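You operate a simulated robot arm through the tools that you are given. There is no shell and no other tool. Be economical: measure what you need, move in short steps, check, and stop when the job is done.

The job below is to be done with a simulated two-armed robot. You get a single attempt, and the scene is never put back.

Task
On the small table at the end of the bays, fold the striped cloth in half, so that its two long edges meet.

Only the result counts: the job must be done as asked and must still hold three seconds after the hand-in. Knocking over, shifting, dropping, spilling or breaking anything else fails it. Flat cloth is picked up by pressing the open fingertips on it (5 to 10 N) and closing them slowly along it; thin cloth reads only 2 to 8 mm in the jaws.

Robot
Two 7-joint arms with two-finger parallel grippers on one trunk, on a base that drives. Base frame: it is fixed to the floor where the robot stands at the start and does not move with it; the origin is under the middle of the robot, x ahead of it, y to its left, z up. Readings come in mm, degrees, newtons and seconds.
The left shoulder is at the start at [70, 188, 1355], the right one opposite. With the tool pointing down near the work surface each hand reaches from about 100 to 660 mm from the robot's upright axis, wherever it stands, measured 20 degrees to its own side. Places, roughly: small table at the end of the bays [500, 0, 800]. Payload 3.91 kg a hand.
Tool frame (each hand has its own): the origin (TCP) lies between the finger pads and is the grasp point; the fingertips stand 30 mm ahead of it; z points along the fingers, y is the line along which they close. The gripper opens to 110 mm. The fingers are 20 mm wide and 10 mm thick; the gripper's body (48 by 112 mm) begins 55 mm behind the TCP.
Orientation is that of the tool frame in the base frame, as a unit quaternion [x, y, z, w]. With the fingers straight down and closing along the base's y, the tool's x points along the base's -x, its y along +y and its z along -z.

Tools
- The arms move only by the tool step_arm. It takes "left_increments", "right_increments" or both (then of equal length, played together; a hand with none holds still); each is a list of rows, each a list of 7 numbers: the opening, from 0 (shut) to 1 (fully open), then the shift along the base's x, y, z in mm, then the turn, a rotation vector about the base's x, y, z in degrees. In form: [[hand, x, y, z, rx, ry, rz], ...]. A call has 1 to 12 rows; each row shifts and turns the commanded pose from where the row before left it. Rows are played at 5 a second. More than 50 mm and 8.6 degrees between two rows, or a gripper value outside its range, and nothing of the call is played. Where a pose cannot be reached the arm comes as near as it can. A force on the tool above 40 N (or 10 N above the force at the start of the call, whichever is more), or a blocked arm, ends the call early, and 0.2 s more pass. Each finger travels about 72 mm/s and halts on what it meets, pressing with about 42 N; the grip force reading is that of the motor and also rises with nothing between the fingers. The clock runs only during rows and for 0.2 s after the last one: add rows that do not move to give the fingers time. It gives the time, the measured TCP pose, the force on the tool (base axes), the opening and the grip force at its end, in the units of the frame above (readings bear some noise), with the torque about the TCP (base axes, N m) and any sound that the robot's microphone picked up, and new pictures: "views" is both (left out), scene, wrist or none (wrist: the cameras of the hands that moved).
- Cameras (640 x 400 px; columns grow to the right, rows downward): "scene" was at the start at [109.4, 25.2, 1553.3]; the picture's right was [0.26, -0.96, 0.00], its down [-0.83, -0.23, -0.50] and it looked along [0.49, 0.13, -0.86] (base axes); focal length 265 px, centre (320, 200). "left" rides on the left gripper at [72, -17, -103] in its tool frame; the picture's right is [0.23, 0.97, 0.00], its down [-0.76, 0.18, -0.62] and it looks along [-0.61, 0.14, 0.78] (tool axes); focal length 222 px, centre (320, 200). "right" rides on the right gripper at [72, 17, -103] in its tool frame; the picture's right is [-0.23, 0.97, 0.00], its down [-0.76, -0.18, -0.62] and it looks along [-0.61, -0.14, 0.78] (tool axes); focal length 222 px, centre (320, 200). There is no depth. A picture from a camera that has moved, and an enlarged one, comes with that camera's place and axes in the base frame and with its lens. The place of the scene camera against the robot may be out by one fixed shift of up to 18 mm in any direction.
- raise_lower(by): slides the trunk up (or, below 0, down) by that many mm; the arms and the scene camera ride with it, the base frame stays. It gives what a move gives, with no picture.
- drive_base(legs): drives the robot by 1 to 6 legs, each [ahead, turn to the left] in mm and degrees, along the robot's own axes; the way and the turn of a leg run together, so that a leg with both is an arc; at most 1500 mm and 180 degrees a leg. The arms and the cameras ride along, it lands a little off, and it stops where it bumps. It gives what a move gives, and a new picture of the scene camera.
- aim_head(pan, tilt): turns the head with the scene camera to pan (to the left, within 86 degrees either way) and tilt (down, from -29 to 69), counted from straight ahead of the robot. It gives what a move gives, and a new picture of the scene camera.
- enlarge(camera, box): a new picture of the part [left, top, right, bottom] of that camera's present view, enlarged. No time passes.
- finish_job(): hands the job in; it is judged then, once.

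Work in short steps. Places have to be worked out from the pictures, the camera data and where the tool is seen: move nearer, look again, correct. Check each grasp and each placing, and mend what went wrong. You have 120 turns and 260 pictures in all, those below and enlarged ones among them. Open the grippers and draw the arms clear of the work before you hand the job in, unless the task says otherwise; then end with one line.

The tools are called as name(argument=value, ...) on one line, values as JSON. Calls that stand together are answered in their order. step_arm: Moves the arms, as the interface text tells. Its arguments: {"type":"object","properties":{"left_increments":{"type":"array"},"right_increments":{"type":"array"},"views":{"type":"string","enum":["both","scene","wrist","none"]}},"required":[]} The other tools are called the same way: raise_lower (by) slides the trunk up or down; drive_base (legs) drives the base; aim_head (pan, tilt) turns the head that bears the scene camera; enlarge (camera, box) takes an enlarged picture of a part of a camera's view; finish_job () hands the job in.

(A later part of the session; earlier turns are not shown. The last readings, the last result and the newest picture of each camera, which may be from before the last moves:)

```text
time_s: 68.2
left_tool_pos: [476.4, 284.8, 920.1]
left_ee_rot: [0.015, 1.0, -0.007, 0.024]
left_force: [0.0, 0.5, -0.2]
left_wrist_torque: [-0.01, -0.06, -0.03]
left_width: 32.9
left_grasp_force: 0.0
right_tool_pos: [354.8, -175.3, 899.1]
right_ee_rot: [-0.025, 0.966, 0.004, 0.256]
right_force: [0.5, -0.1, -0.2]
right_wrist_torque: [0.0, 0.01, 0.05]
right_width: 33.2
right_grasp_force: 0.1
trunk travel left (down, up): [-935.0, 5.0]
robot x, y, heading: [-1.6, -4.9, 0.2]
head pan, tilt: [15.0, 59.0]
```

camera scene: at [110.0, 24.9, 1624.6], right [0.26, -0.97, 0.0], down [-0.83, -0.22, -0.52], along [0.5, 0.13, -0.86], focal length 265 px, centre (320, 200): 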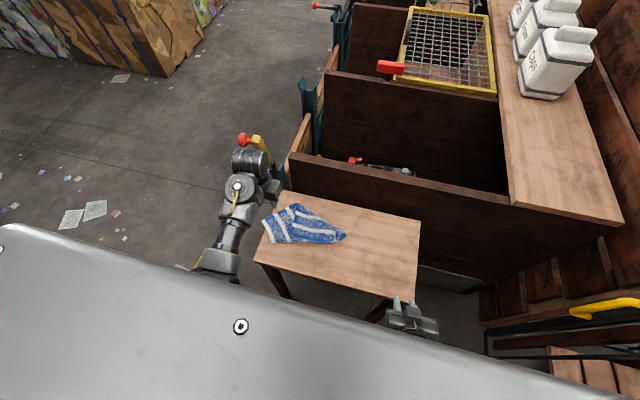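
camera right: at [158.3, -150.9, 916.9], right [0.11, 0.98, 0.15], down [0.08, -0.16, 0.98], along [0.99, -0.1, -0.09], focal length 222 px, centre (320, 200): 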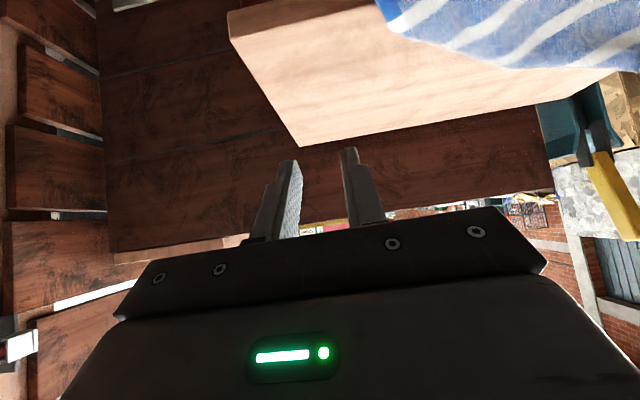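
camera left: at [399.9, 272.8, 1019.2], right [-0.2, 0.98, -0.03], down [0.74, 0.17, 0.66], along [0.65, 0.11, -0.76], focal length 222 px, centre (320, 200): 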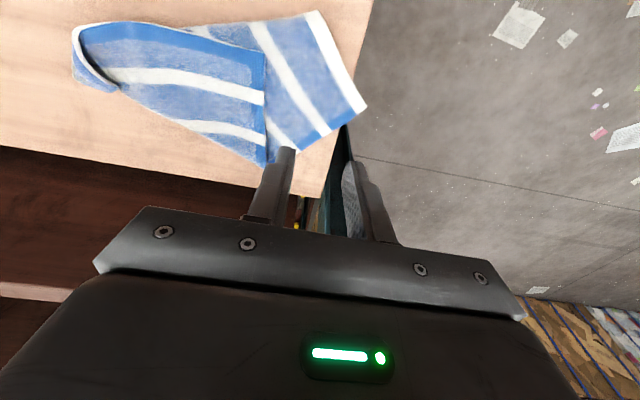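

The right arm came out fine. Now the left hand goes above the NL corner (about [446,218]) to pinch the blue short edge just beside it, while the right hand continues to a comfortable pose.

step_arm(left_increments=[[0.3, -3, -10, -5, 0, 1, 0], [0.3, -5, -17, -10, 0, 1, 0], [0.3, -5, -17, -15, 0, 0.5, 0], [0.3, -6, -17, -20, 0, 0, 0], [0.3, -6, -16, -20, 0, 0, 0], [0.3, -5, -16, -20, 0, 0, 0], [0.3, 0, 0, -15, 0, 0, 0], [0.3, 0, 0, 0, 0, 0, 0]], right_increments=[[0.3, 15, -2, 0, 0, 3, 0], [0.3, 15, -2, 0, 0, 3, 0], [0.3, 15, -2, 0, 0, 3, 0], [0.3, 20, -2, 0, 0, 3, 0], [0.3, 20, -2, 0, 0, 3, 0], [0.3, 20, 0, 0, 0, 2, 0], [0.3, 15, 0, 0, 0, 2, 0], [0.3, 0, 0, 0, 0, 0, 0]], views="wrist")

enlarge(camera="left", box=[160, 20, 448, 200])

```text
time_s: 70.0
left_tool_pos: [447.1, 193.4, 815.1]
left_ee_rot: [0.015, 1.0, -0.009, 0.001]
left_force: [0.4, -0.2, 0.2]
left_wrist_torque: [0.01, 0.03, 0.0]
left_width: 33.0
left_grasp_force: 0.1
right_tool_pos: [476.6, -184.1, 899.0]
right_ee_rot: [-0.025, 0.995, 0.008, 0.093]
right_force: [0.0, -0.2, 0.3]
right_wrist_torque: [-0.02, 0.01, -0.02]
right_width: 33.2
right_grasp_force: 0.1
trunk travel left (down, up): [-935.0, 5.0]
robot x, y, heading: [-1.5, 1.8, 0.0]
head pan, tilt: [15.0, 59.0]
camera right: at [384.1, -173.8, 987.7], right [0.18, 0.98, 0.05], down [0.64, -0.15, 0.75], along [0.75, -0.1, -0.66], focal length 222 px, centre (320, 200)
camera left: at [374.1, 180.2, 918.2], right [-0.2, 0.98, -0.02], down [0.76, 0.17, 0.62], along [0.61, 0.11, -0.78], focal length 222 px, centre (320, 200)
```

right: 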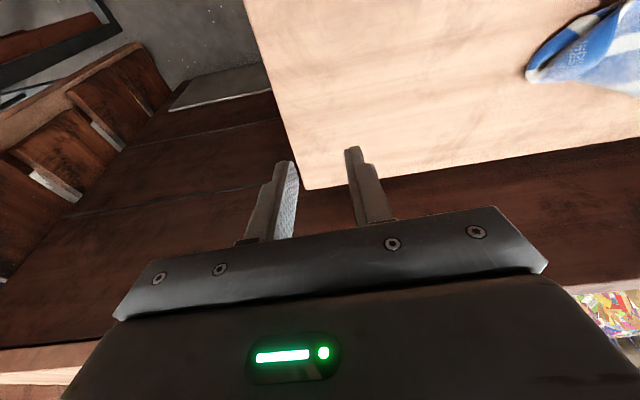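
left: 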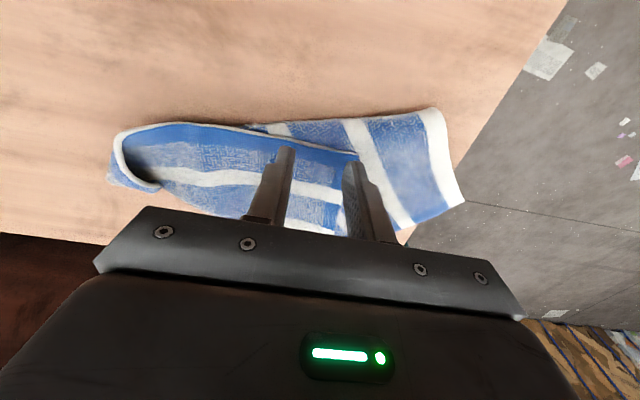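

```text
2.22 times, centred on (304, 110) of left
camera zoom: at [374.1, 180.2, 918.2], right [-0.2, 0.98, -0.02], down [0.76, 0.17, 0.62], along [0.61, 0.11, -0.78], focal length 494 px, centre (356, 400)
```

zoom: 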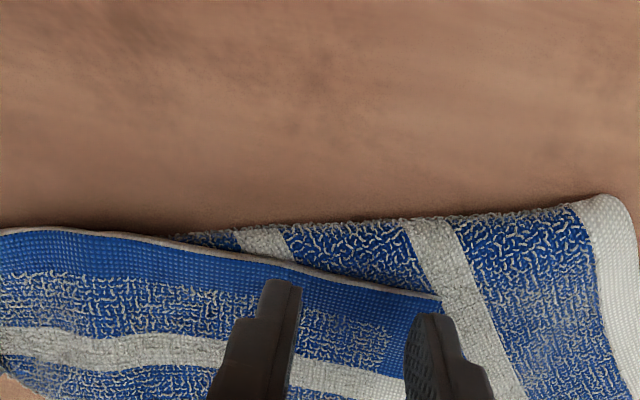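

The fingers are well placed over the blue edge beside the corner. Descending to touch.

step_arm(left_increments=[[0.3, -3, -2, -10, 0, 0, 0], [0.3, 0, 0, -8, 0, 0, 0], [0.3, 0, 0, -2, 0, 0, 0], [0.3, 0, 0, -2, 0, 0, 0], [0.3, 0, 0, 0, 0, 0, 0]], views="none")

```text
time_s: 71.2
left_tool_pos: [443.9, 190.4, 793.7]
left_ee_rot: [0.015, 1.0, -0.009, 0.002]
left_force: [0.3, -0.2, 0.0]
left_wrist_torque: [-0.01, -0.01, 0.02]
left_width: 32.7
left_grasp_force: 0.1
right_tool_pos: [476.4, -184.9, 899.2]
right_ee_rot: [-0.024, 0.995, 0.007, 0.093]
right_force: [-0.2, 0.3, 0.0]
right_wrist_torque: [-0.03, 0.0, 0.02]
right_width: 33.0
right_grasp_force: 0.0
trunk travel left (down, up): [-935.0, 5.0]
robot x, y, heading: [1.8, -1.4, -0.1]
head pan, tilt: [15.0, 59.0]
```

step_arm(left_increments=[[0.3, 0, 0, -1, 0, 0, 0], [0.3, 0, 0, -1, 0, 0, 0], [0.3, 0, 0, -1, 0, 0, 0], [0.3, 0, 0, -1, 0, 0, 0], [0.3, 0, 0, 0, 0, 0, 0]], views="none")

```text
time_s: 72.4
left_tool_pos: [444.6, 190.6, 789.3]
left_ee_rot: [0.015, 1.0, -0.007, 0.002]
left_force: [-0.3, 1.3, 4.2]
left_wrist_torque: [0.04, -0.03, 0.02]
left_width: 32.6
left_grasp_force: 0.2
right_tool_pos: [474.9, -186.5, 898.8]
right_ee_rot: [-0.024, 0.995, 0.007, 0.094]
right_force: [-0.1, 0.0, 0.7]
right_wrist_torque: [0.02, -0.02, -0.02]
right_width: 33.0
right_grasp_force: 0.2
trunk travel left (down, up): [-935.0, 5.0]
robot x, y, heading: [-0.6, -1.8, -0.1]
head pan, tilt: [15.0, 59.0]
```

Contact at 4 N. A gentle close should take mostly the top layer.

step_arm(left_increments=[[0.3, 0, 0, -0.5, 0, 0, 0], [0.27, 0, 0, 0, 0, 0, 0], [0.24, 0, 0, 0, 0, 0, 0], [0.2, 0, 0, 0, 0, 0, 0], [0.16, 0, 0, 0, 0, 0, 0], [0.12, 0, 0, 0, 0, 0, 0], [0.08, 0, 0, 0, 0, 0, 0], [0.04, 0, 0, 0, 0, 0, 0], [0.0, 0, 0, 0, 0, 0, 0], [0.0, 0, 0, 0, 0, 0, 0]], views="none")

enlarge(camera="left", box=[160, 20, 448, 200])

```text
time_s: 74.6
left_tool_pos: [444.5, 189.3, 789.0]
left_ee_rot: [0.015, 1.0, -0.007, 0.001]
left_force: [1.3, -0.4, 6.2]
left_wrist_torque: [-0.01, -0.07, -0.01]
left_width: 7.7
left_grasp_force: 42.0
right_tool_pos: [475.1, -185.5, 899.3]
right_ee_rot: [-0.024, 0.995, 0.008, 0.094]
right_force: [1.0, 0.2, 0.5]
right_wrist_torque: [0.03, 0.0, -0.01]
right_width: 32.9
right_grasp_force: 0.0
trunk travel left (down, up): [-935.0, 5.0]
robot x, y, heading: [-2.8, -3.9, 0.1]
head pan, tilt: [15.0, 59.0]
```

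```text
2.22 times, centred on (304, 110) of left
camera zoom: at [371.2, 177.4, 892.2], right [-0.2, 0.98, -0.02], down [0.76, 0.17, 0.62], along [0.61, 0.11, -0.78], focal length 494 px, centre (356, 400)
```

zoom: 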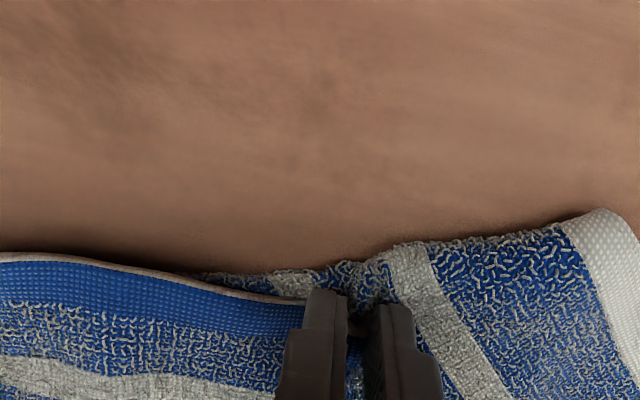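

7.7 mm suggests more than one layer. I'll lift 40 mm and look.

step_arm(left_increments=[[0, 0, 0, 10, 0, 0, 0], [0, 0, 0, 20, 0, 0, 0], [0, 0, 0, 20, 0, 0, 0], [0, 0, 0, 0, 0, 0, 0]], views="none")

enlarge(camera="left", box=[120, 0, 480, 225])

enlarge(camera="scene", box=[240, 180, 368, 260])

```text
time_s: 75.6
left_tool_pos: [445.2, 190.5, 837.8]
left_ee_rot: [0.014, 1.0, -0.007, 0.001]
left_force: [-0.3, 0.7, 0.7]
left_wrist_torque: [0.01, 0.03, 0.0]
left_width: 7.1
left_grasp_force: 42.0
right_tool_pos: [476.1, -184.4, 897.6]
right_ee_rot: [-0.023, 0.995, 0.007, 0.093]
right_force: [0.0, 0.6, 0.0]
right_wrist_torque: [0.02, 0.04, 0.01]
right_width: 33.1
right_grasp_force: 0.1
trunk travel left (down, up): [-935.0, 5.0]
robot x, y, heading: [-4.3, 1.1, 0.1]
head pan, tilt: [15.0, 59.0]
```

```text
1.78 times, centred on (300, 112) of left
camera zoom: at [371.4, 177.5, 941.2], right [-0.2, 0.98, -0.02], down [0.77, 0.17, 0.62], along [0.61, 0.11, -0.78], focal length 395 px, centre (356, 356)
```

zoom: 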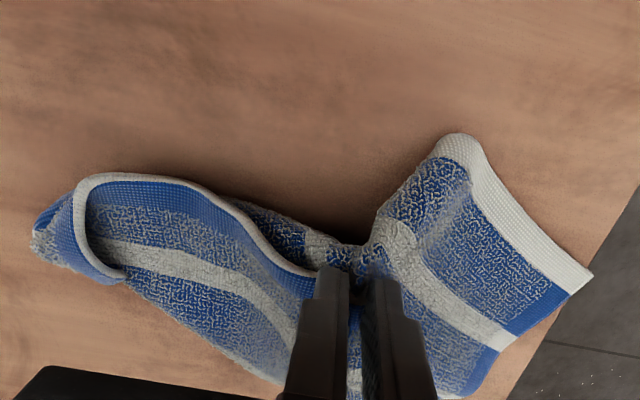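

```text
5.00 times, centred on (304, 220) of scene
camera zoom: at [110.2, 25.3, 1624.5], right [0.26, -0.97, 0.0], down [-0.83, -0.22, -0.51], along [0.5, 0.13, -0.86], focal length 1324 px, centre (400, 100)
```

zoom: 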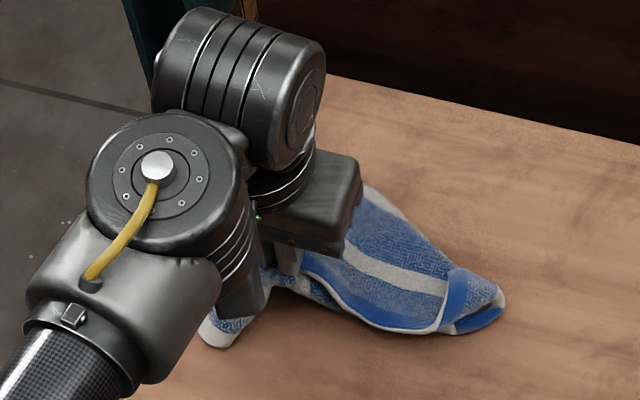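

The grip took several layers. That lets me drag the whole bundle toward the middle of the table, where both hands can reach it, so I'll do that and then release on the surface.

step_arm(left_increments=[[0, 4, -15, 0, 0, 0, 0], [0, 5, -18, 0, 0, 0, 0], [0, 5, -18, 0, 0, 0, 0], [0, 5, -18, 0, 0, 0, 0], [0, 5, -18, 0, 0, 0, 0], [0, 5, -18, -5, 0, 0, 0], [0, 0, -10, -10, 0, 0, 0], [0, 0, 0, -15, 0, 0, 0], [0, 0, 0, -8, 0, 0, 0], [0, 0, 0, 0, 0, 0, 0]], views="none")

enlarge(camera="scene", box=[240, 180, 400, 280])

```text
time_s: 77.8
left_tool_pos: [474.1, 74.3, 800.3]
left_ee_rot: [0.015, 1.0, -0.008, 0.003]
left_force: [-1.2, -0.2, 15.7]
left_wrist_torque: [0.11, 0.01, 0.02]
left_width: 7.7
left_grasp_force: 42.1
right_tool_pos: [474.6, -185.7, 899.4]
right_ee_rot: [-0.025, 0.995, 0.008, 0.093]
right_force: [-0.2, 0.0, -0.5]
right_wrist_torque: [0.03, 0.0, 0.0]
right_width: 33.0
right_grasp_force: 0.1
trunk travel left (down, up): [-935.0, 5.0]
robot x, y, heading: [-1.8, -0.9, 0.3]
head pan, tilt: [15.0, 59.0]
```

```text
4.00 times, centred on (320, 230) of scene
camera zoom: at [108.1, 25.0, 1624.9], right [0.26, -0.97, 0.0], down [-0.83, -0.22, -0.52], along [0.5, 0.13, -0.86], focal length 1059 px, centre (320, 80)
```

zoom: 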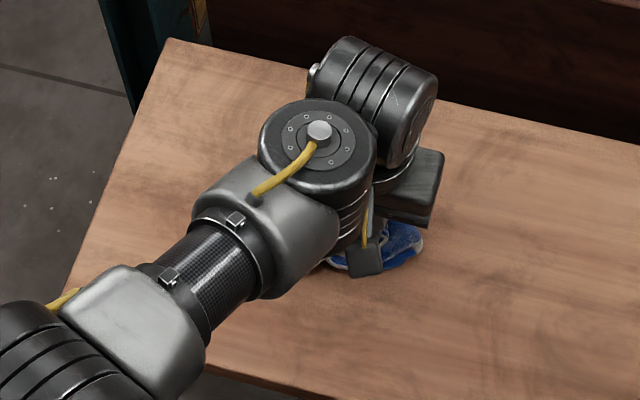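

Fingers are on the surface with the cloth beneath. I'll open slowly, lift straight up, and move the left arm aside for a view.

step_arm(left_increments=[[0.1, 0, 0, 1, 0, 0, 0], [0.2, 0, 0, 0, 0, 0, 0], [0.3, 0, 0, 0, 0, 0, 0], [0.4, 0, 0, 0, 0, 0, 0], [0.4, 0, 0, 8, 0, 0, 0], [0.4, 0, 0, 20, 0, 0, 0], [0.4, 0, 5, 30, 0, 0, 0], [0.4, 0, 25, 30, 0, 0, 0], [0.4, 0, 35, 20, 0, 0, 0], [0.4, 0, 40, 0, 0, 0, 0], [0.4, 0, 45, 0, 0, 0, 0], [0.4, 0, 45, 0, 0, 0, 0]])

enlarge(camera="scene", box=[264, 195, 376, 265])

```text
time_s: 80.4
left_tool_pos: [474.0, 271.5, 907.5]
left_ee_rot: [0.015, 1.0, -0.009, 0.002]
left_force: [-0.1, 0.0, 0.0]
left_wrist_torque: [-0.01, 0.02, 0.01]
left_width: 43.8
left_grasp_force: 0.1
right_tool_pos: [475.6, -184.2, 898.9]
right_ee_rot: [-0.024, 0.995, 0.007, 0.093]
right_force: [-0.7, -0.1, -0.1]
right_wrist_torque: [-0.02, -0.02, -0.01]
right_width: 33.2
right_grasp_force: 0.2
trunk travel left (down, up): [-935.0, 5.0]
robot x, y, heading: [-1.7, -0.9, 0.0]
head pan, tilt: [15.0, 59.0]
camera scene: at [109.9, 26.7, 1624.6], right [0.26, -0.97, 0.0], down [-0.83, -0.22, -0.51], along [0.5, 0.13, -0.86], focal length 265 px, centre (320, 200)
camera left: at [399.2, 260.0, 1012.0], right [-0.2, 0.98, -0.02], down [0.77, 0.17, 0.62], along [0.61, 0.11, -0.78], focal length 222 px, centre (320, 200)
```

scene: 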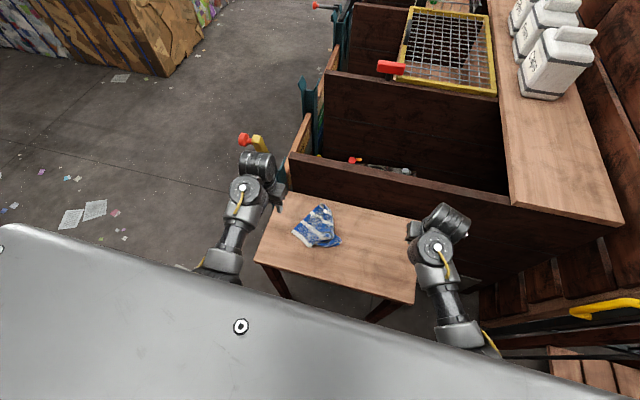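
left: 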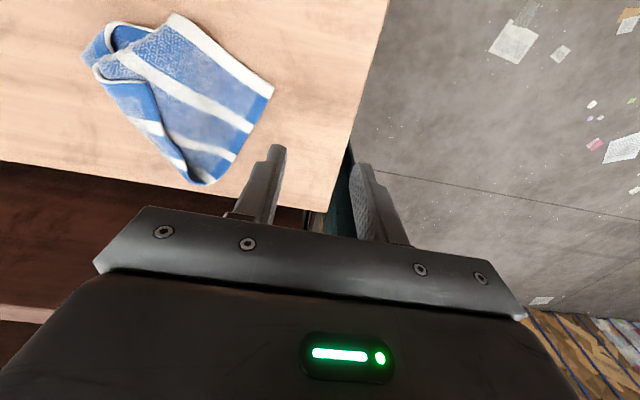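

```text
5.71 times, centred on (320, 230) of scene
camera zoom: at [109.9, 26.7, 1624.6], right [0.26, -0.97, 0.0], down [-0.83, -0.22, -0.51], along [0.5, 0.13, -0.86], focal length 1513 px, centre (320, 29)
```

zoom: 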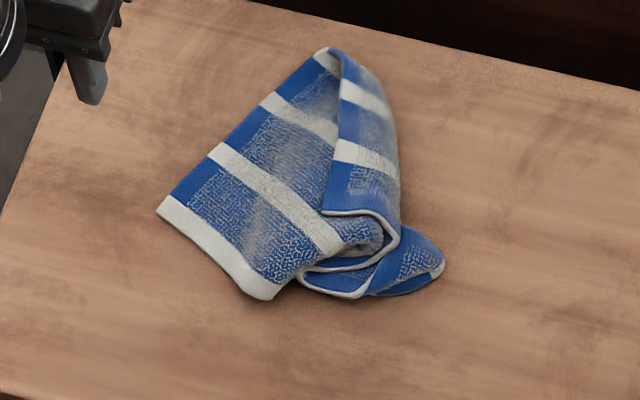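

The cloth now sits compactly mid-table, with NL at about [486,123] and NR at about [460,224]. I'd rather not turn the base, so I'll test whether the right hand can reach further left with its tool yawed.

step_arm(right_increments=[[0.3, 2, 15, 0, 0, 0, 4], [0.3, 2, 18, 0, 0, 0, 4], [0.3, 2, 18, 0, 0, 0, 4], [0.3, 0, 18, 0, 0, 0, 4], [0.3, 0, 18, 0, 0, 0, 4], [0.3, 0, 18, 0, 0, 0, 4], [0.3, 0, 18, 0, 0, 0, 4], [0.3, 0, 18, 0, 0, 0, 4], [0.3, 0, 15, 0, 0, 0, 4], [0.3, 0, 0, 0, 0, 0, 0]], views="scene")

```text
time_s: 82.6
left_tool_pos: [473.1, 271.1, 908.7]
left_ee_rot: [0.015, 1.0, -0.008, 0.002]
left_force: [0.1, 0.0, 0.1]
left_wrist_torque: [-0.01, -0.02, -0.02]
left_width: 43.8
left_grasp_force: 0.1
right_tool_pos: [479.4, -31.2, 898.6]
right_ee_rot: [-0.331, 0.939, 0.036, 0.086]
right_force: [-0.5, 0.1, -0.6]
right_wrist_torque: [0.01, 0.03, 0.0]
right_width: 32.9
right_grasp_force: 0.0
trunk travel left (down, up): [-935.0, 5.0]
robot x, y, heading: [-2.2, 0.0, 0.2]
head pan, tilt: [15.0, 59.0]
camera scene: at [109.9, 25.0, 1624.6], right [0.26, -0.97, 0.0], down [-0.83, -0.22, -0.52], along [0.5, 0.13, -0.86], focal length 265 px, centre (320, 200)
```

scene: 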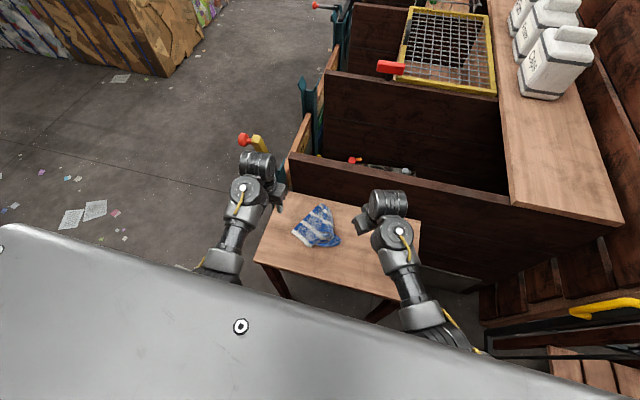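

Yawing the tool extends the reach well. I'll continue the right hand toward the NL corner with more yaw, and shift the left hand away a little.

step_arm(right_increments=[[0.3, 2, 12, 0, 0, 0, 4], [0.3, 2, 15, 0, 0, 0, 4], [0.3, 2, 15, 0, 0, 0, 4], [0.3, 4, 15, 0, 0, 0, 4], [0.3, 4, 15, 0, 0, 0, 4], [0.3, 4, 15, 0, 0, 0, 4], [0.3, 4, 15, 0, 0, 0, 4], [0.3, 4, 15, 0, 0, 0, 4], [0.3, 4, 15, 0, 0, 0, 4], [0.3, 0, 0, 0, 0, 0, 0]], left_increments=[[0.3, 0, 15, 0, 0, 0, 0], [0.3, 0, 15, 0, 0, 0, 0], [0.3, 0, 15, 0, 0, 0, 0], [0.3, 0, 0, 0, 0, 0, 0], [0.3, 0, 0, 0, 0, 0, 0], [0.3, 0, 0, 0, 0, 0, 0], [0.3, 0, 0, 0, 0, 0, 0], [0.3, 0, 0, 0, 0, 0, 0], [0.3, 0, 0, 0, 0, 0, 0], [0.3, 0, 0, 0, 0, 0, 0]])

```text
time_s: 84.2
left_tool_pos: [474.0, 315.7, 908.0]
left_ee_rot: [0.015, 1.0, -0.009, 0.001]
left_force: [-0.1, -0.2, 0.4]
left_wrist_torque: [0.01, -0.01, 0.04]
left_width: 32.7
left_grasp_force: 0.0
right_tool_pos: [515.9, -20.4, 861.6]
right_ee_rot: [-0.521, 0.853, 0.0, 0.043]
right_force: [0.0, 0.4, 0.7]
right_wrist_torque: [0.0, -0.03, -0.04]
right_width: 33.1
right_grasp_force: 0.1
trunk travel left (down, up): [-935.0, 5.0]
robot x, y, heading: [-1.1, -2.9, 0.0]
head pan, tilt: [15.0, 59.0]
stopped in row 7 (right hand): the arm was blocked; the commanded pose is now the measured one
camera scene: at [110.6, 25.8, 1624.5], right [0.26, -0.97, 0.0], down [-0.83, -0.22, -0.51], along [0.5, 0.13, -0.86], focal length 265 px, centre (320, 200)
camera right: at [460.6, -82.6, 960.1], right [-0.76, 0.65, -0.03], down [0.46, 0.57, 0.68], along [0.46, 0.51, -0.73], focal length 222 px, centre (320, 200)
camera left: at [400.5, 303.9, 1011.4], right [-0.2, 0.98, -0.02], down [0.77, 0.17, 0.62], along [0.61, 0.11, -0.78], focal length 222 px, centre (320, 200)
```

scene: 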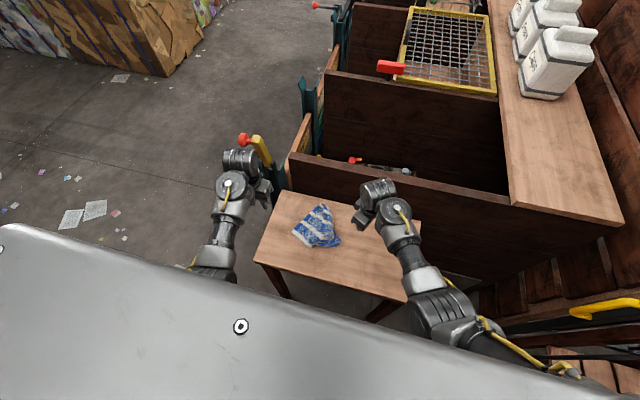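
right: 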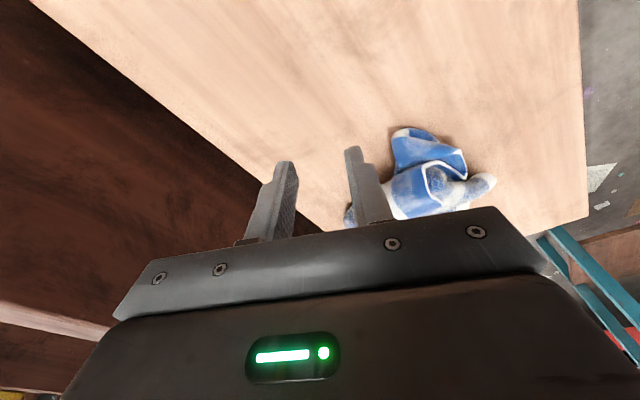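
left: 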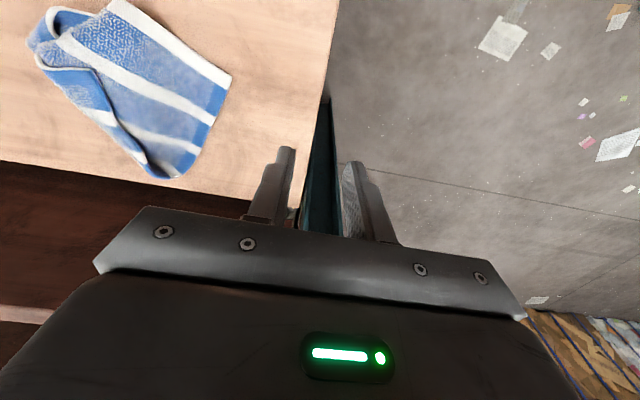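

The right hand's limit is about y≈0. So the left hand will carry NL to about y≈0, where the right can take it. I'll back the right hand off and bring the left above the blue edge beside NL.

step_arm(right_increments=[[0.3, -4, -15, 5, 0, 0, -4], [0.3, -4, -15, 5, 0, 0, -4], [0.3, -4, -18, 5, 0, 0, -4], [0.3, -4, -18, 5, 0, 0, -4], [0.3, -4, -18, 0, 0, 0, -4], [0.3, -4, -18, 0, 0, 0, -4], [0.3, 0, 0, 0, 0, 0, 0], [0.3, 0, 0, 0, 0, 0, 0]], left_increments=[[0.3, 0, -20, 0, 0, 0, 0], [0.3, 0, -30, 0, 0, 0, 0], [0.3, 2, -30, -5, 0, 0, 0], [0.3, 2, -35, -10, 0, 0, 0], [0.3, 2, -35, -15, 0, 0, 0], [0.3, 2, -35, -20, 0, 0, 0], [0.3, 0, -25, -25, 0, 0, 0], [0.3, 0, 0, -10, 0, 0, 0]], views="wrist")

enlarge(camera="left", box=[160, 20, 448, 200])

```text
time_s: 86.0
left_tool_pos: [483.6, 107.4, 821.3]
left_ee_rot: [0.015, 1.0, -0.008, 0.002]
left_force: [0.7, 0.9, 0.1]
left_wrist_torque: [-0.03, 0.01, 0.0]
left_width: 33.0
left_grasp_force: 0.0
right_tool_pos: [490.7, -122.0, 882.6]
right_ee_rot: [-0.333, 0.942, -0.008, 0.042]
right_force: [-1.3, 0.3, 0.4]
right_wrist_torque: [-0.01, -0.02, -0.01]
right_width: 33.1
right_grasp_force: 0.2
trunk travel left (down, up): [-935.0, 5.0]
robot x, y, heading: [0.0, 0.7, 0.2]
head pan, tilt: [15.0, 59.0]
camera right: at [414.3, -156.3, 980.5], right [-0.43, 0.9, -0.03], down [0.65, 0.33, 0.68], along [0.62, 0.28, -0.73], focal length 222 px, centre (320, 200)
camera left: at [409.9, 94.5, 925.0], right [-0.2, 0.98, -0.02], down [0.76, 0.17, 0.62], along [0.61, 0.11, -0.78], focal length 222 px, centre (320, 200)
```

right: 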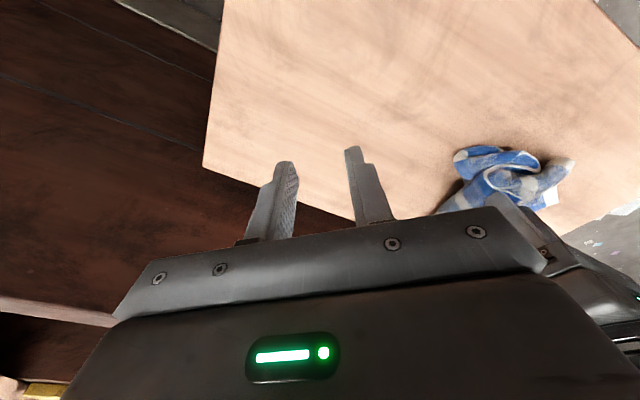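
left: 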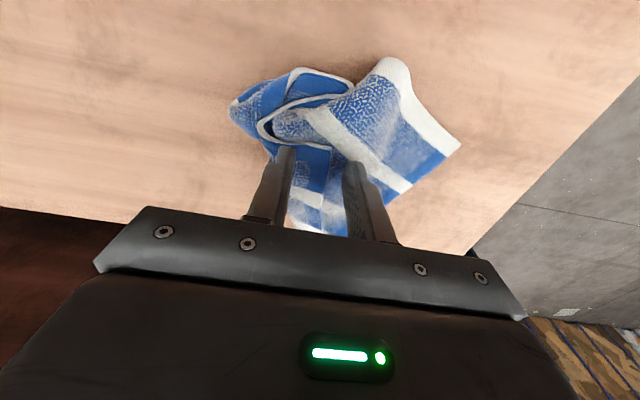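

```text
2.22 times, centred on (304, 110) of left
camera zoom: at [409.9, 94.5, 925.0], right [-0.2, 0.98, -0.02], down [0.76, 0.17, 0.62], along [0.61, 0.11, -0.78], focal length 494 px, centre (356, 400)
```

zoom: 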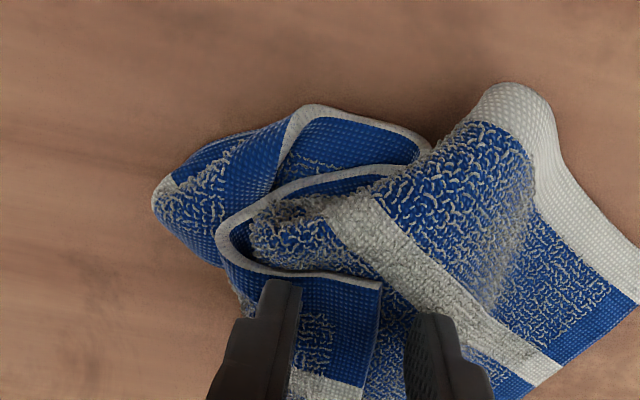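

NL corner is at about [481,115], with the blue edge running right from it. I'll narrow the opening, center at y≈93, and descend gently.

step_arm(left_increments=[[0.22, -2, -7, -5, 0, 0, 0], [0.22, 0, -7, -5, 0, 0, 0], [0.22, 0, 0, -3, 0, 0, 0], [0.22, 0, 0, -2, 0, 0, 0], [0.22, 0, 0, -2, 0, 0, 0], [0.22, 0, 0, -2, 0, 0, 0], [0.22, 0, 0, 0, 0, 0, 0]], views="none")

enlarge(camera="left", box=[160, 20, 448, 200])

```text
time_s: 87.6
left_tool_pos: [479.8, 92.9, 806.1]
left_ee_rot: [0.015, 1.0, -0.009, 0.002]
left_force: [0.4, 1.5, 5.6]
left_wrist_torque: [0.02, 0.04, -0.04]
left_width: 23.7
left_grasp_force: 0.0
right_tool_pos: [489.8, -123.1, 883.7]
right_ee_rot: [-0.334, 0.942, -0.009, 0.042]
right_force: [0.2, 0.7, 0.0]
right_wrist_torque: [0.0, 0.0, 0.01]
right_width: 33.0
right_grasp_force: 0.0
trunk travel left (down, up): [-935.0, 5.0]
robot x, y, heading: [-1.3, 0.3, 0.3]
head pan, tilt: [15.0, 59.0]
```

```text
2.22 times, centred on (304, 110) of left
camera zoom: at [406.3, 79.7, 908.3], right [-0.2, 0.98, -0.02], down [0.76, 0.17, 0.62], along [0.61, 0.11, -0.78], focal length 494 px, centre (356, 400)
```

zoom: 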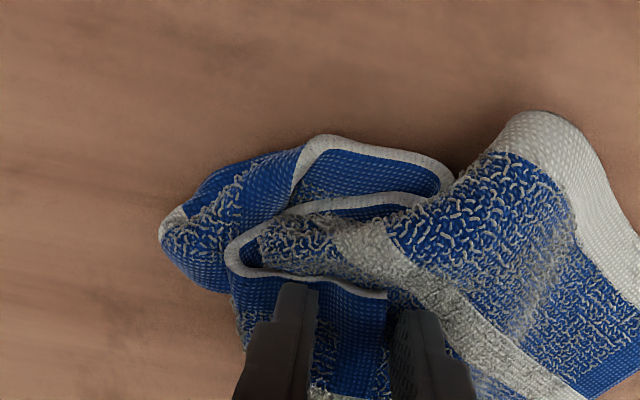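

The outer finger is at the corner itself. I'll shift 7 mm inward so both fingers are on the flap, then close.

step_arm(left_increments=[[0.22, 0, 0, 5, 0, 0, 0], [0.22, 3, -7, 0, 0, 0, 0], [0.22, 0, 0, -4, 0, 0, 0], [0.22, 0, 0, -1, 0, 0, 0], [0.19, 0, 0, 0, 0, 0, 0], [0.16, 0, 0, 0, 0, 0, 0], [0.13, 0, 0, 0, 0, 0, 0], [0.1, 0, 0, 0, 0, 0, 0], [0.07, 0, 0, 0, 0, 0, 0], [0.04, 0, 0, 0, 0, 0, 0], [0.0, 0, 0, 0, 0, 0, 0], [0.0, 0, 0, 0, 0, 0, 0]], views="none")

enlarge(camera="left", box=[160, 20, 448, 200])

```text
time_s: 90.2
left_tool_pos: [482.8, 85.2, 804.4]
left_ee_rot: [0.015, 1.0, -0.008, 0.002]
left_force: [0.6, -0.7, 4.9]
left_wrist_torque: [-0.05, 0.02, -0.01]
left_width: 5.6
left_grasp_force: 41.8
right_tool_pos: [489.8, -123.2, 882.2]
right_ee_rot: [-0.333, 0.942, -0.008, 0.042]
right_force: [0.0, -0.4, -0.3]
right_wrist_torque: [-0.02, 0.0, 0.03]
right_width: 33.2
right_grasp_force: 0.1
trunk travel left (down, up): [-935.0, 5.0]
robot x, y, heading: [2.7, -1.3, -0.0]
head pan, tilt: [15.0, 59.0]
```

```text
2.22 times, centred on (304, 110) of left
camera zoom: at [409.2, 73.0, 907.9], right [-0.2, 0.98, -0.02], down [0.76, 0.17, 0.62], along [0.61, 0.11, -0.78], focal length 494 px, centre (356, 400)
```

zoom: 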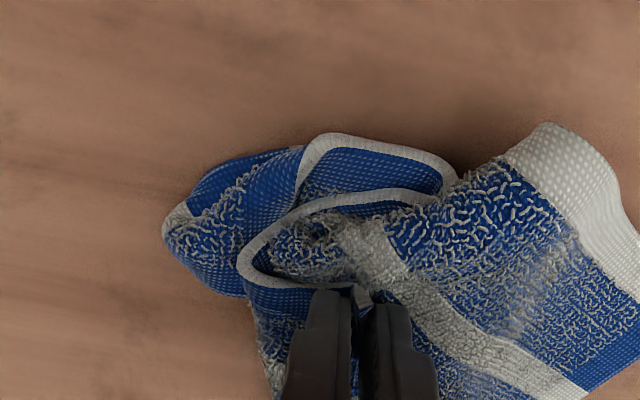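

5.6 mm gripped. I'll lift and check what comes up.

step_arm(left_increments=[[0, 0, 0, 10, 0, 0, 0], [0, 0, 0, 20, 0, 0, 0], [0, 0, 0, 25, 0, 0, 0], [0, 0, 0, 25, 0, 0, 0], [0, 0, 0, 0, 0, 0, 0]], views="wrist")

enlarge(camera="left", box=[120, 0, 480, 225])

enlarge(camera="right", box=[380, 60, 640, 222])

```text
time_s: 91.4
left_tool_pos: [482.4, 84.5, 884.1]
left_ee_rot: [0.015, 1.0, -0.007, 0.001]
left_force: [0.4, 0.3, 0.3]
left_wrist_torque: [-0.03, 0.04, 0.05]
left_width: 4.8
left_grasp_force: 41.7
right_tool_pos: [491.1, -123.5, 881.8]
right_ee_rot: [-0.334, 0.942, -0.009, 0.042]
right_force: [0.6, -0.1, 0.1]
right_wrist_torque: [-0.01, 0.01, -0.03]
right_width: 33.0
right_grasp_force: 0.2
trunk travel left (down, up): [-935.0, 5.0]
robot x, y, heading: [-2.8, -2.1, 0.1]
head pan, tilt: [15.0, 59.0]
camera left: at [408.6, 72.9, 987.2], right [-0.2, 0.98, -0.02], down [0.77, 0.17, 0.62], along [0.61, 0.11, -0.78], focal length 222 px, centre (320, 200)
```

left: 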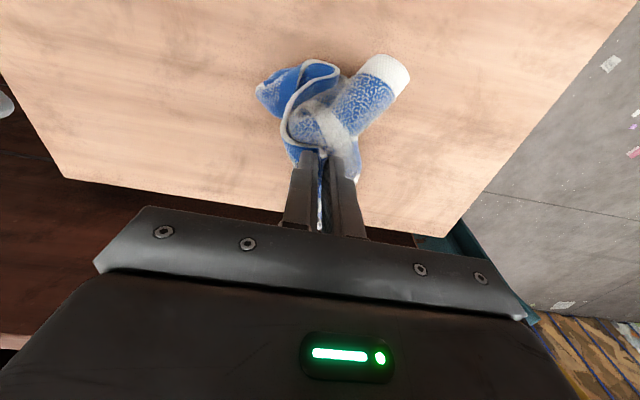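

```text
1.78 times, centred on (300, 112) of left
camera zoom: at [408.6, 72.9, 987.2], right [-0.2, 0.98, -0.02], down [0.77, 0.17, 0.62], along [0.61, 0.11, -0.78], focal length 395 px, centre (356, 356)
```

zoom: 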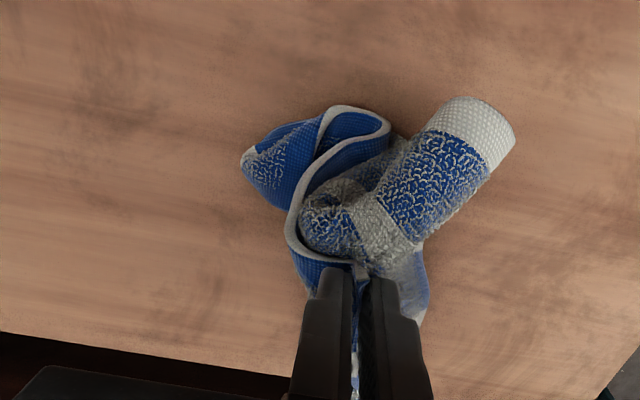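

```text
2.46 times, centred on (510, 141) of right
camera zoom: at [414.5, -156.6, 980.3], right [-0.43, 0.9, -0.03], down [0.65, 0.33, 0.68], along [0.62, 0.28, -0.73], focal length 547 px, centre (-148, 345)
```

zoom: 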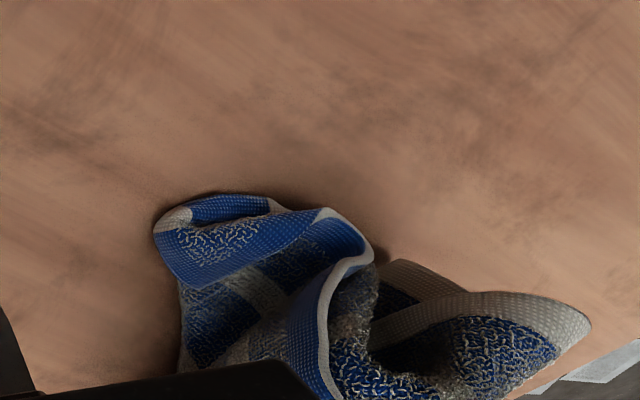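

The bundle lifted as two layers. I'll carry it about 60 mm further right, yawing the left tool, so the right hand can take the dangling FL end.

step_arm(left_increments=[[0, 0, -10, 0, 0, 0, -4], [0, 0, -12, 0, 0, 0, -5], [0, 0, -12, 0, 0, 0, -5], [0, 0, -12, 0, 0, 0, -5], [0, 0, -12, 0, 0, 0, -5], [0, 0, 0, 0, 0, 0, 0]], views="none")

enlarge(camera="left", box=[120, 0, 480, 225])

enlarge(camera="right", box=[240, 0, 640, 250])

```text
time_s: 92.8
left_tool_pos: [481.0, 39.4, 877.2]
left_ee_rot: [0.221, 0.975, 0.0, -0.005]
left_force: [-0.6, 0.6, -0.6]
left_wrist_torque: [0.04, 0.0, 0.04]
left_width: 4.9
left_grasp_force: 41.9
right_tool_pos: [490.0, -122.3, 883.0]
right_ee_rot: [-0.334, 0.942, -0.008, 0.042]
right_force: [-0.2, -0.9, 0.7]
right_wrist_torque: [-0.01, 0.0, -0.01]
right_width: 33.1
right_grasp_force: 0.0
trunk travel left (down, up): [-935.0, 5.0]
robot x, y, heading: [3.1, 0.7, -0.1]
head pan, tilt: [15.0, 59.0]
```

```text
1.78 times, centred on (300, 112) of left
camera zoom: at [408.6, 55.9, 981.9], right [0.21, 0.98, 0.0], down [0.77, -0.17, 0.62], along [0.6, -0.13, -0.79], focal length 395 px, centre (356, 356)
```

zoom: 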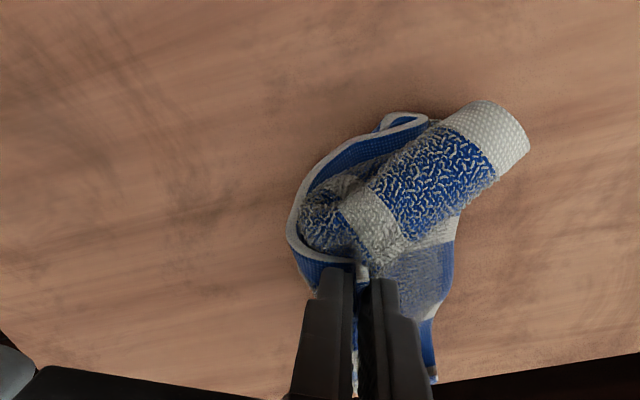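

```text
1.60 times, centred on (440, 125) of right
camera zoom: at [414.5, -156.6, 980.3], right [-0.43, 0.9, -0.03], down [0.65, 0.33, 0.68], along [0.62, 0.28, -0.73], focal length 355 px, centre (128, 320)
```

zoom: 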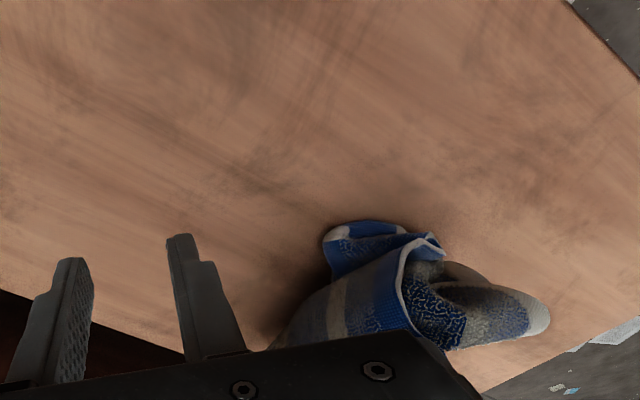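

The FL end tucks behind, too near the left hand to reach. I'll set the bundle down here, withdraw the left hand, and look again.

step_arm(left_increments=[[0, 0, -5, -25, 0, 0, 0], [0, 0, -5, -25, 0, 0, 0], [0, 0, 0, -20, 0, 0, 0], [0.1, 0, 0, 0, 0, 0, 0], [0.25, 0, 0, 0, 0, 0, 0], [0.4, 0, 0, 0, 0, 0, 0], [0.4, 0, 0, 10, 0, 0, 0], [0.4, 0, 0, 25, 0, 0, 4], [0.4, 0, 15, 30, 0, 0, 5], [0.4, 0, 35, 30, 0, 0, 5], [0.4, 0, 45, 10, 0, 0, 5], [0.4, 0, 45, 0, 0, 0, 5]], views="wrist")

enlarge(camera="scene", box=[272, 195, 400, 275])

```text
time_s: 95.4
left_tool_pos: [483.7, 157.0, 919.0]
left_ee_rot: [0.015, 1.0, -0.009, 0.002]
left_force: [-0.5, 0.0, 0.8]
left_wrist_torque: [-0.01, 0.01, 0.01]
left_width: 43.9
left_grasp_force: 0.0
right_tool_pos: [489.5, -122.6, 883.5]
right_ee_rot: [-0.333, 0.942, -0.008, 0.042]
right_force: [-0.3, 0.4, -0.2]
right_wrist_torque: [-0.03, -0.02, 0.0]
right_width: 32.7
right_grasp_force: 0.1
trunk travel left (down, up): [-935.0, 5.0]
robot x, y, heading: [2.6, 3.8, 0.2]
head pan, tilt: [15.0, 59.0]
camera left: at [410.3, 145.5, 1022.2], right [-0.2, 0.98, -0.02], down [0.77, 0.17, 0.62], along [0.61, 0.11, -0.78], focal length 222 px, centre (320, 200)
```

left: 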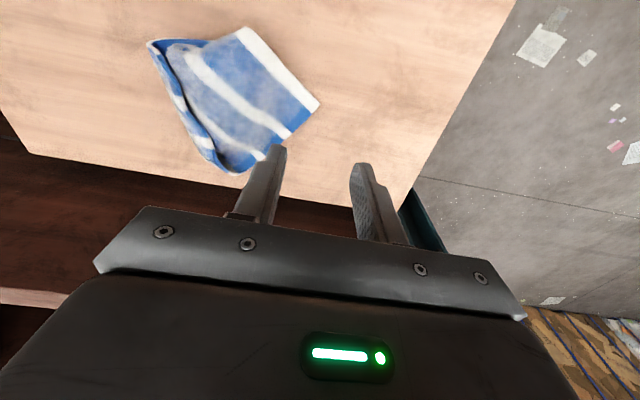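

```text
5.00 times, centred on (336, 235) of scene
camera zoom: at [109.5, 26.7, 1624.6], right [0.26, -0.97, 0.0], down [-0.83, -0.22, -0.52], along [0.5, 0.13, -0.86], focal length 1324 px, centre (240, 25)
```

zoom: 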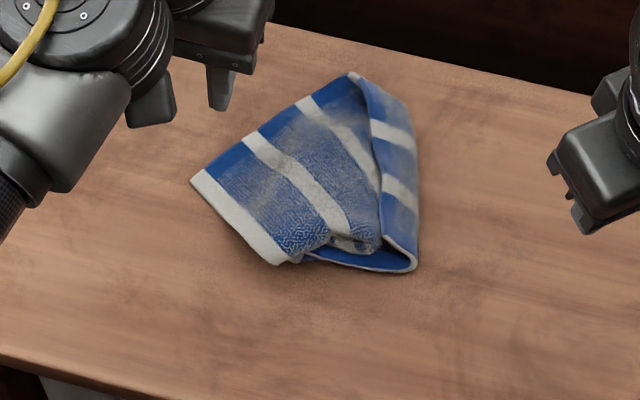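

The cloth has settled in a tidier shape, with NR at about [479,159] as a single layer. The left hand will pinch the white edge near NR with a -28° yaw so I can pull the cloth open from that corner.

step_arm(left_increments=[[0.3, -3, -4, -15, 0, 0, -5], [0.3, -3, -4, -20, 0, 0, -5], [0.3, -3, -4, -20, 0, 0, -5], [0.3, -3, -4, -20, 0, 0, -5], [0.3, -3, -4, -20, 0, 0, -5], [0.3, -2, 0, -12, 0, 0, -3], [0.3, 0, 0, 0, 0, 0, 0]], views="none")

enlarge(camera="left", box=[160, 20, 448, 200])

```text
time_s: 97.0
left_tool_pos: [466.0, 137.6, 812.9]
left_ee_rot: [0.257, 0.966, -0.009, 0.0]
left_force: [0.4, -0.8, -0.5]
left_wrist_torque: [0.02, 0.02, 0.02]
left_width: 33.2
left_grasp_force: 0.1
right_tool_pos: [489.9, -122.9, 882.3]
right_ee_rot: [-0.333, 0.942, -0.008, 0.042]
right_force: [0.0, 0.1, 0.1]
right_wrist_torque: [0.0, 0.01, -0.01]
right_width: 32.9
right_grasp_force: 0.0
trunk travel left (down, up): [-935.0, 5.0]
robot x, y, heading: [-3.4, -0.8, 0.2]
head pan, tilt: [15.0, 59.0]
```

```text
2.22 times, centred on (304, 110) of left
camera zoom: at [394.6, 162.1, 915.4], right [0.29, 0.96, -0.02], down [0.75, -0.21, 0.62], along [0.59, -0.19, -0.78], focal length 494 px, centre (356, 400)
```

zoom: 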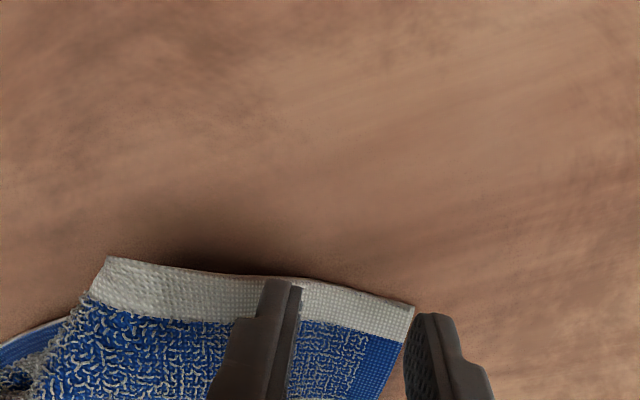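

Well aligned, just slightly past the corner. I'll shift 14 mm along the edge inward and descend.

step_arm(left_increments=[[0.3, -6.5, -12, -8, 0, 0, 0], [0.3, 0, 0, -8, 0, 0, 0], [0.3, 0, 0, -5, 0, 0, 0], [0.3, 0, 0, -3, 0, 0, 0], [0.3, 0, 0, -2, 0, 0, 0], [0.3, 0, 0, -1.5, 0, 0, 0], [0.3, 0, 0, 0, 0, 0, 0]], views="none")

```text
time_s: 98.6
left_tool_pos: [459.0, 125.2, 786.5]
left_ee_rot: [0.256, 0.967, -0.007, 0.0]
left_force: [0.1, 0.5, 1.5]
left_wrist_torque: [-0.05, -0.01, -0.02]
left_width: 33.0
left_grasp_force: 0.1
right_tool_pos: [490.5, -122.6, 882.2]
right_ee_rot: [-0.333, 0.942, -0.008, 0.041]
right_force: [-0.4, -0.3, -0.3]
right_wrist_torque: [0.0, -0.02, -0.01]
right_width: 33.0
right_grasp_force: 0.0
trunk travel left (down, up): [-935.0, 5.0]
robot x, y, heading: [1.8, 0.5, -0.0]
head pan, tilt: [15.0, 59.0]
```

step_arm(left_increments=[[0.3, 0, 0, -1, 0, 0, 0], [0.3, 0, 0, -1, 0, 0, 0], [0.27, 0, 0, 0, 0, 0, 0], [0.23, 0, 0, 0, 0, 0, 0], [0.19, 0, 0, 0, 0, 0, 0], [0.15, 0, 0, 0, 0, 0, 0], [0.11, 0, 0, 0, 0, 0, 0], [0.07, 0, 0, 0, 0, 0, 0], [0.03, 0, 0, 0, 0, 0, 0], [0, 0, 0, 0, 0, 0, 0], [0, 0, 0, 0, 0, 0, 0]], views="none")

enlarge(camera="left", box=[160, 20, 448, 200])

```text
time_s: 101.0
left_tool_pos: [460.1, 125.7, 783.8]
left_ee_rot: [0.256, 0.967, -0.008, 0.0]
left_force: [-1.0, -0.8, 3.7]
left_wrist_torque: [-0.04, -0.01, 0.03]
left_width: 3.5
left_grasp_force: 42.1
right_tool_pos: [489.9, -122.1, 883.8]
right_ee_rot: [-0.334, 0.942, -0.008, 0.042]
right_force: [0.6, -0.2, -0.2]
right_wrist_torque: [0.01, 0.02, 0.01]
right_width: 33.0
right_grasp_force: 0.1
trunk travel left (down, up): [-935.0, 5.0]
robot x, y, heading: [-3.7, -0.4, 0.1]
head pan, tilt: [15.0, 59.0]
```

```text
2.22 times, centred on (304, 110) of left
camera zoom: at [388.1, 148.3, 886.8], right [0.29, 0.96, -0.02], down [0.75, -0.21, 0.62], along [0.59, -0.19, -0.78], focal length 494 px, centre (356, 400)
```

zoom: 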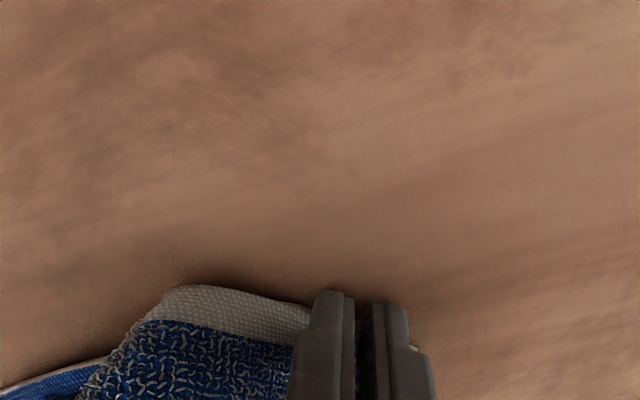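

A single-layer grip (3.5 mm) near NR. Now the right hand moves near the bundle's right lower end to look and take hold there.

step_arm(right_increments=[[0.3, -5, 15, -8, 0, 0, 0], [0.3, -5, 15, -8, 0, 0, 0], [0.3, -5, 15, -8, 0, 0, 0], [0.3, -5, 15, -8, 0, 0, 0], [0.3, -5, 15, -8, 0, 0, 0], [0.3, 0, 0, 0, 0, 0, 0]], views="wrist")

enlarge(camera="right", box=[240, 20, 560, 220])

```text
time_s: 102.4
left_tool_pos: [458.7, 124.5, 784.7]
left_ee_rot: [0.256, 0.967, -0.008, 0.0]
left_force: [-0.3, 0.1, 3.3]
left_wrist_torque: [-0.04, -0.01, 0.02]
left_width: 3.3
left_grasp_force: 41.7
right_tool_pos: [467.6, -47.0, 842.6]
right_ee_rot: [-0.332, 0.942, -0.008, 0.042]
right_force: [-0.1, 0.0, 0.3]
right_wrist_torque: [-0.02, -0.02, -0.02]
right_width: 33.1
right_grasp_force: 0.1
trunk travel left (down, up): [-935.0, 5.0]
robot x, y, heading: [0.2, -2.5, -0.2]
head pan, tilt: [15.0, 59.0]
camera right: at [391.6, -81.1, 940.3], right [-0.43, 0.9, -0.03], down [0.65, 0.33, 0.68], along [0.62, 0.28, -0.73], focal length 222 px, centre (320, 200)
```

right: 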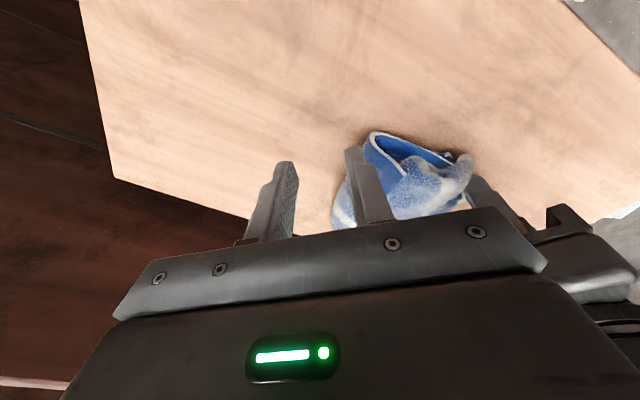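

```text
2.00 times, centred on (400, 120) of right
camera zoom: at [391.6, -81.1, 940.3], right [-0.43, 0.9, -0.03], down [0.65, 0.33, 0.68], along [0.62, 0.28, -0.73], focal length 444 px, centre (160, 360)
```

zoom: 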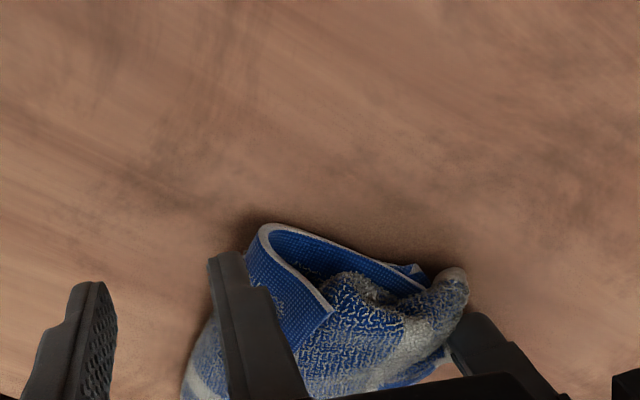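

The structure is clear now: the blue short edge makes an upright U-bend with its tip at about [452,-9] (mid-edge). The right hand can straddle and grip that bend, so I'll yaw to about 65°, open wider, and come down over it.

step_arm(right_increments=[[0.5, -3, 8, 0, 0, 0, 5], [0.5, -3, 10, 0, 0, 0, 5], [0.5, -3, 10, 0, 0, 0, 5], [0.5, -3, 10, 0, 0, 0, 5], [0.5, -3, 10, 0, 0, 0, 5], [0.5, 0, 0, -15, 0, 0, 0], [0.5, 0, 0, 0, 0, 0, 0]], views="none")

enlarge(camera="right", box=[160, 20, 480, 220])

```text
time_s: 104.0
left_tool_pos: [459.1, 125.5, 782.8]
left_ee_rot: [0.256, 0.967, -0.008, 0.0]
left_force: [0.8, -1.0, 2.5]
left_wrist_torque: [-0.02, -0.01, -0.03]
left_width: 3.7
left_grasp_force: 41.7
right_tool_pos: [451.2, -0.5, 827.4]
right_ee_rot: [-0.53, 0.847, 0.001, 0.042]
right_force: [-0.7, -0.5, -0.2]
right_wrist_torque: [-0.02, 0.03, 0.0]
right_width: 55.0
right_grasp_force: 0.2
trunk travel left (down, up): [-935.0, 5.0]
robot x, y, heading: [-1.7, 2.1, 0.1]
head pan, tilt: [15.0, 59.0]
```

```text
2.00 times, centred on (320, 120) of right
camera zoom: at [396.9, -61.9, 924.7], right [-0.77, 0.63, -0.03], down [0.45, 0.58, 0.68], along [0.45, 0.52, -0.73], focal length 444 px, centre (320, 360)
```

zoom: 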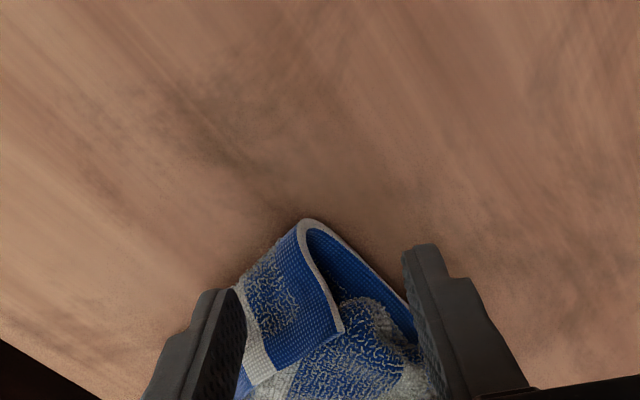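

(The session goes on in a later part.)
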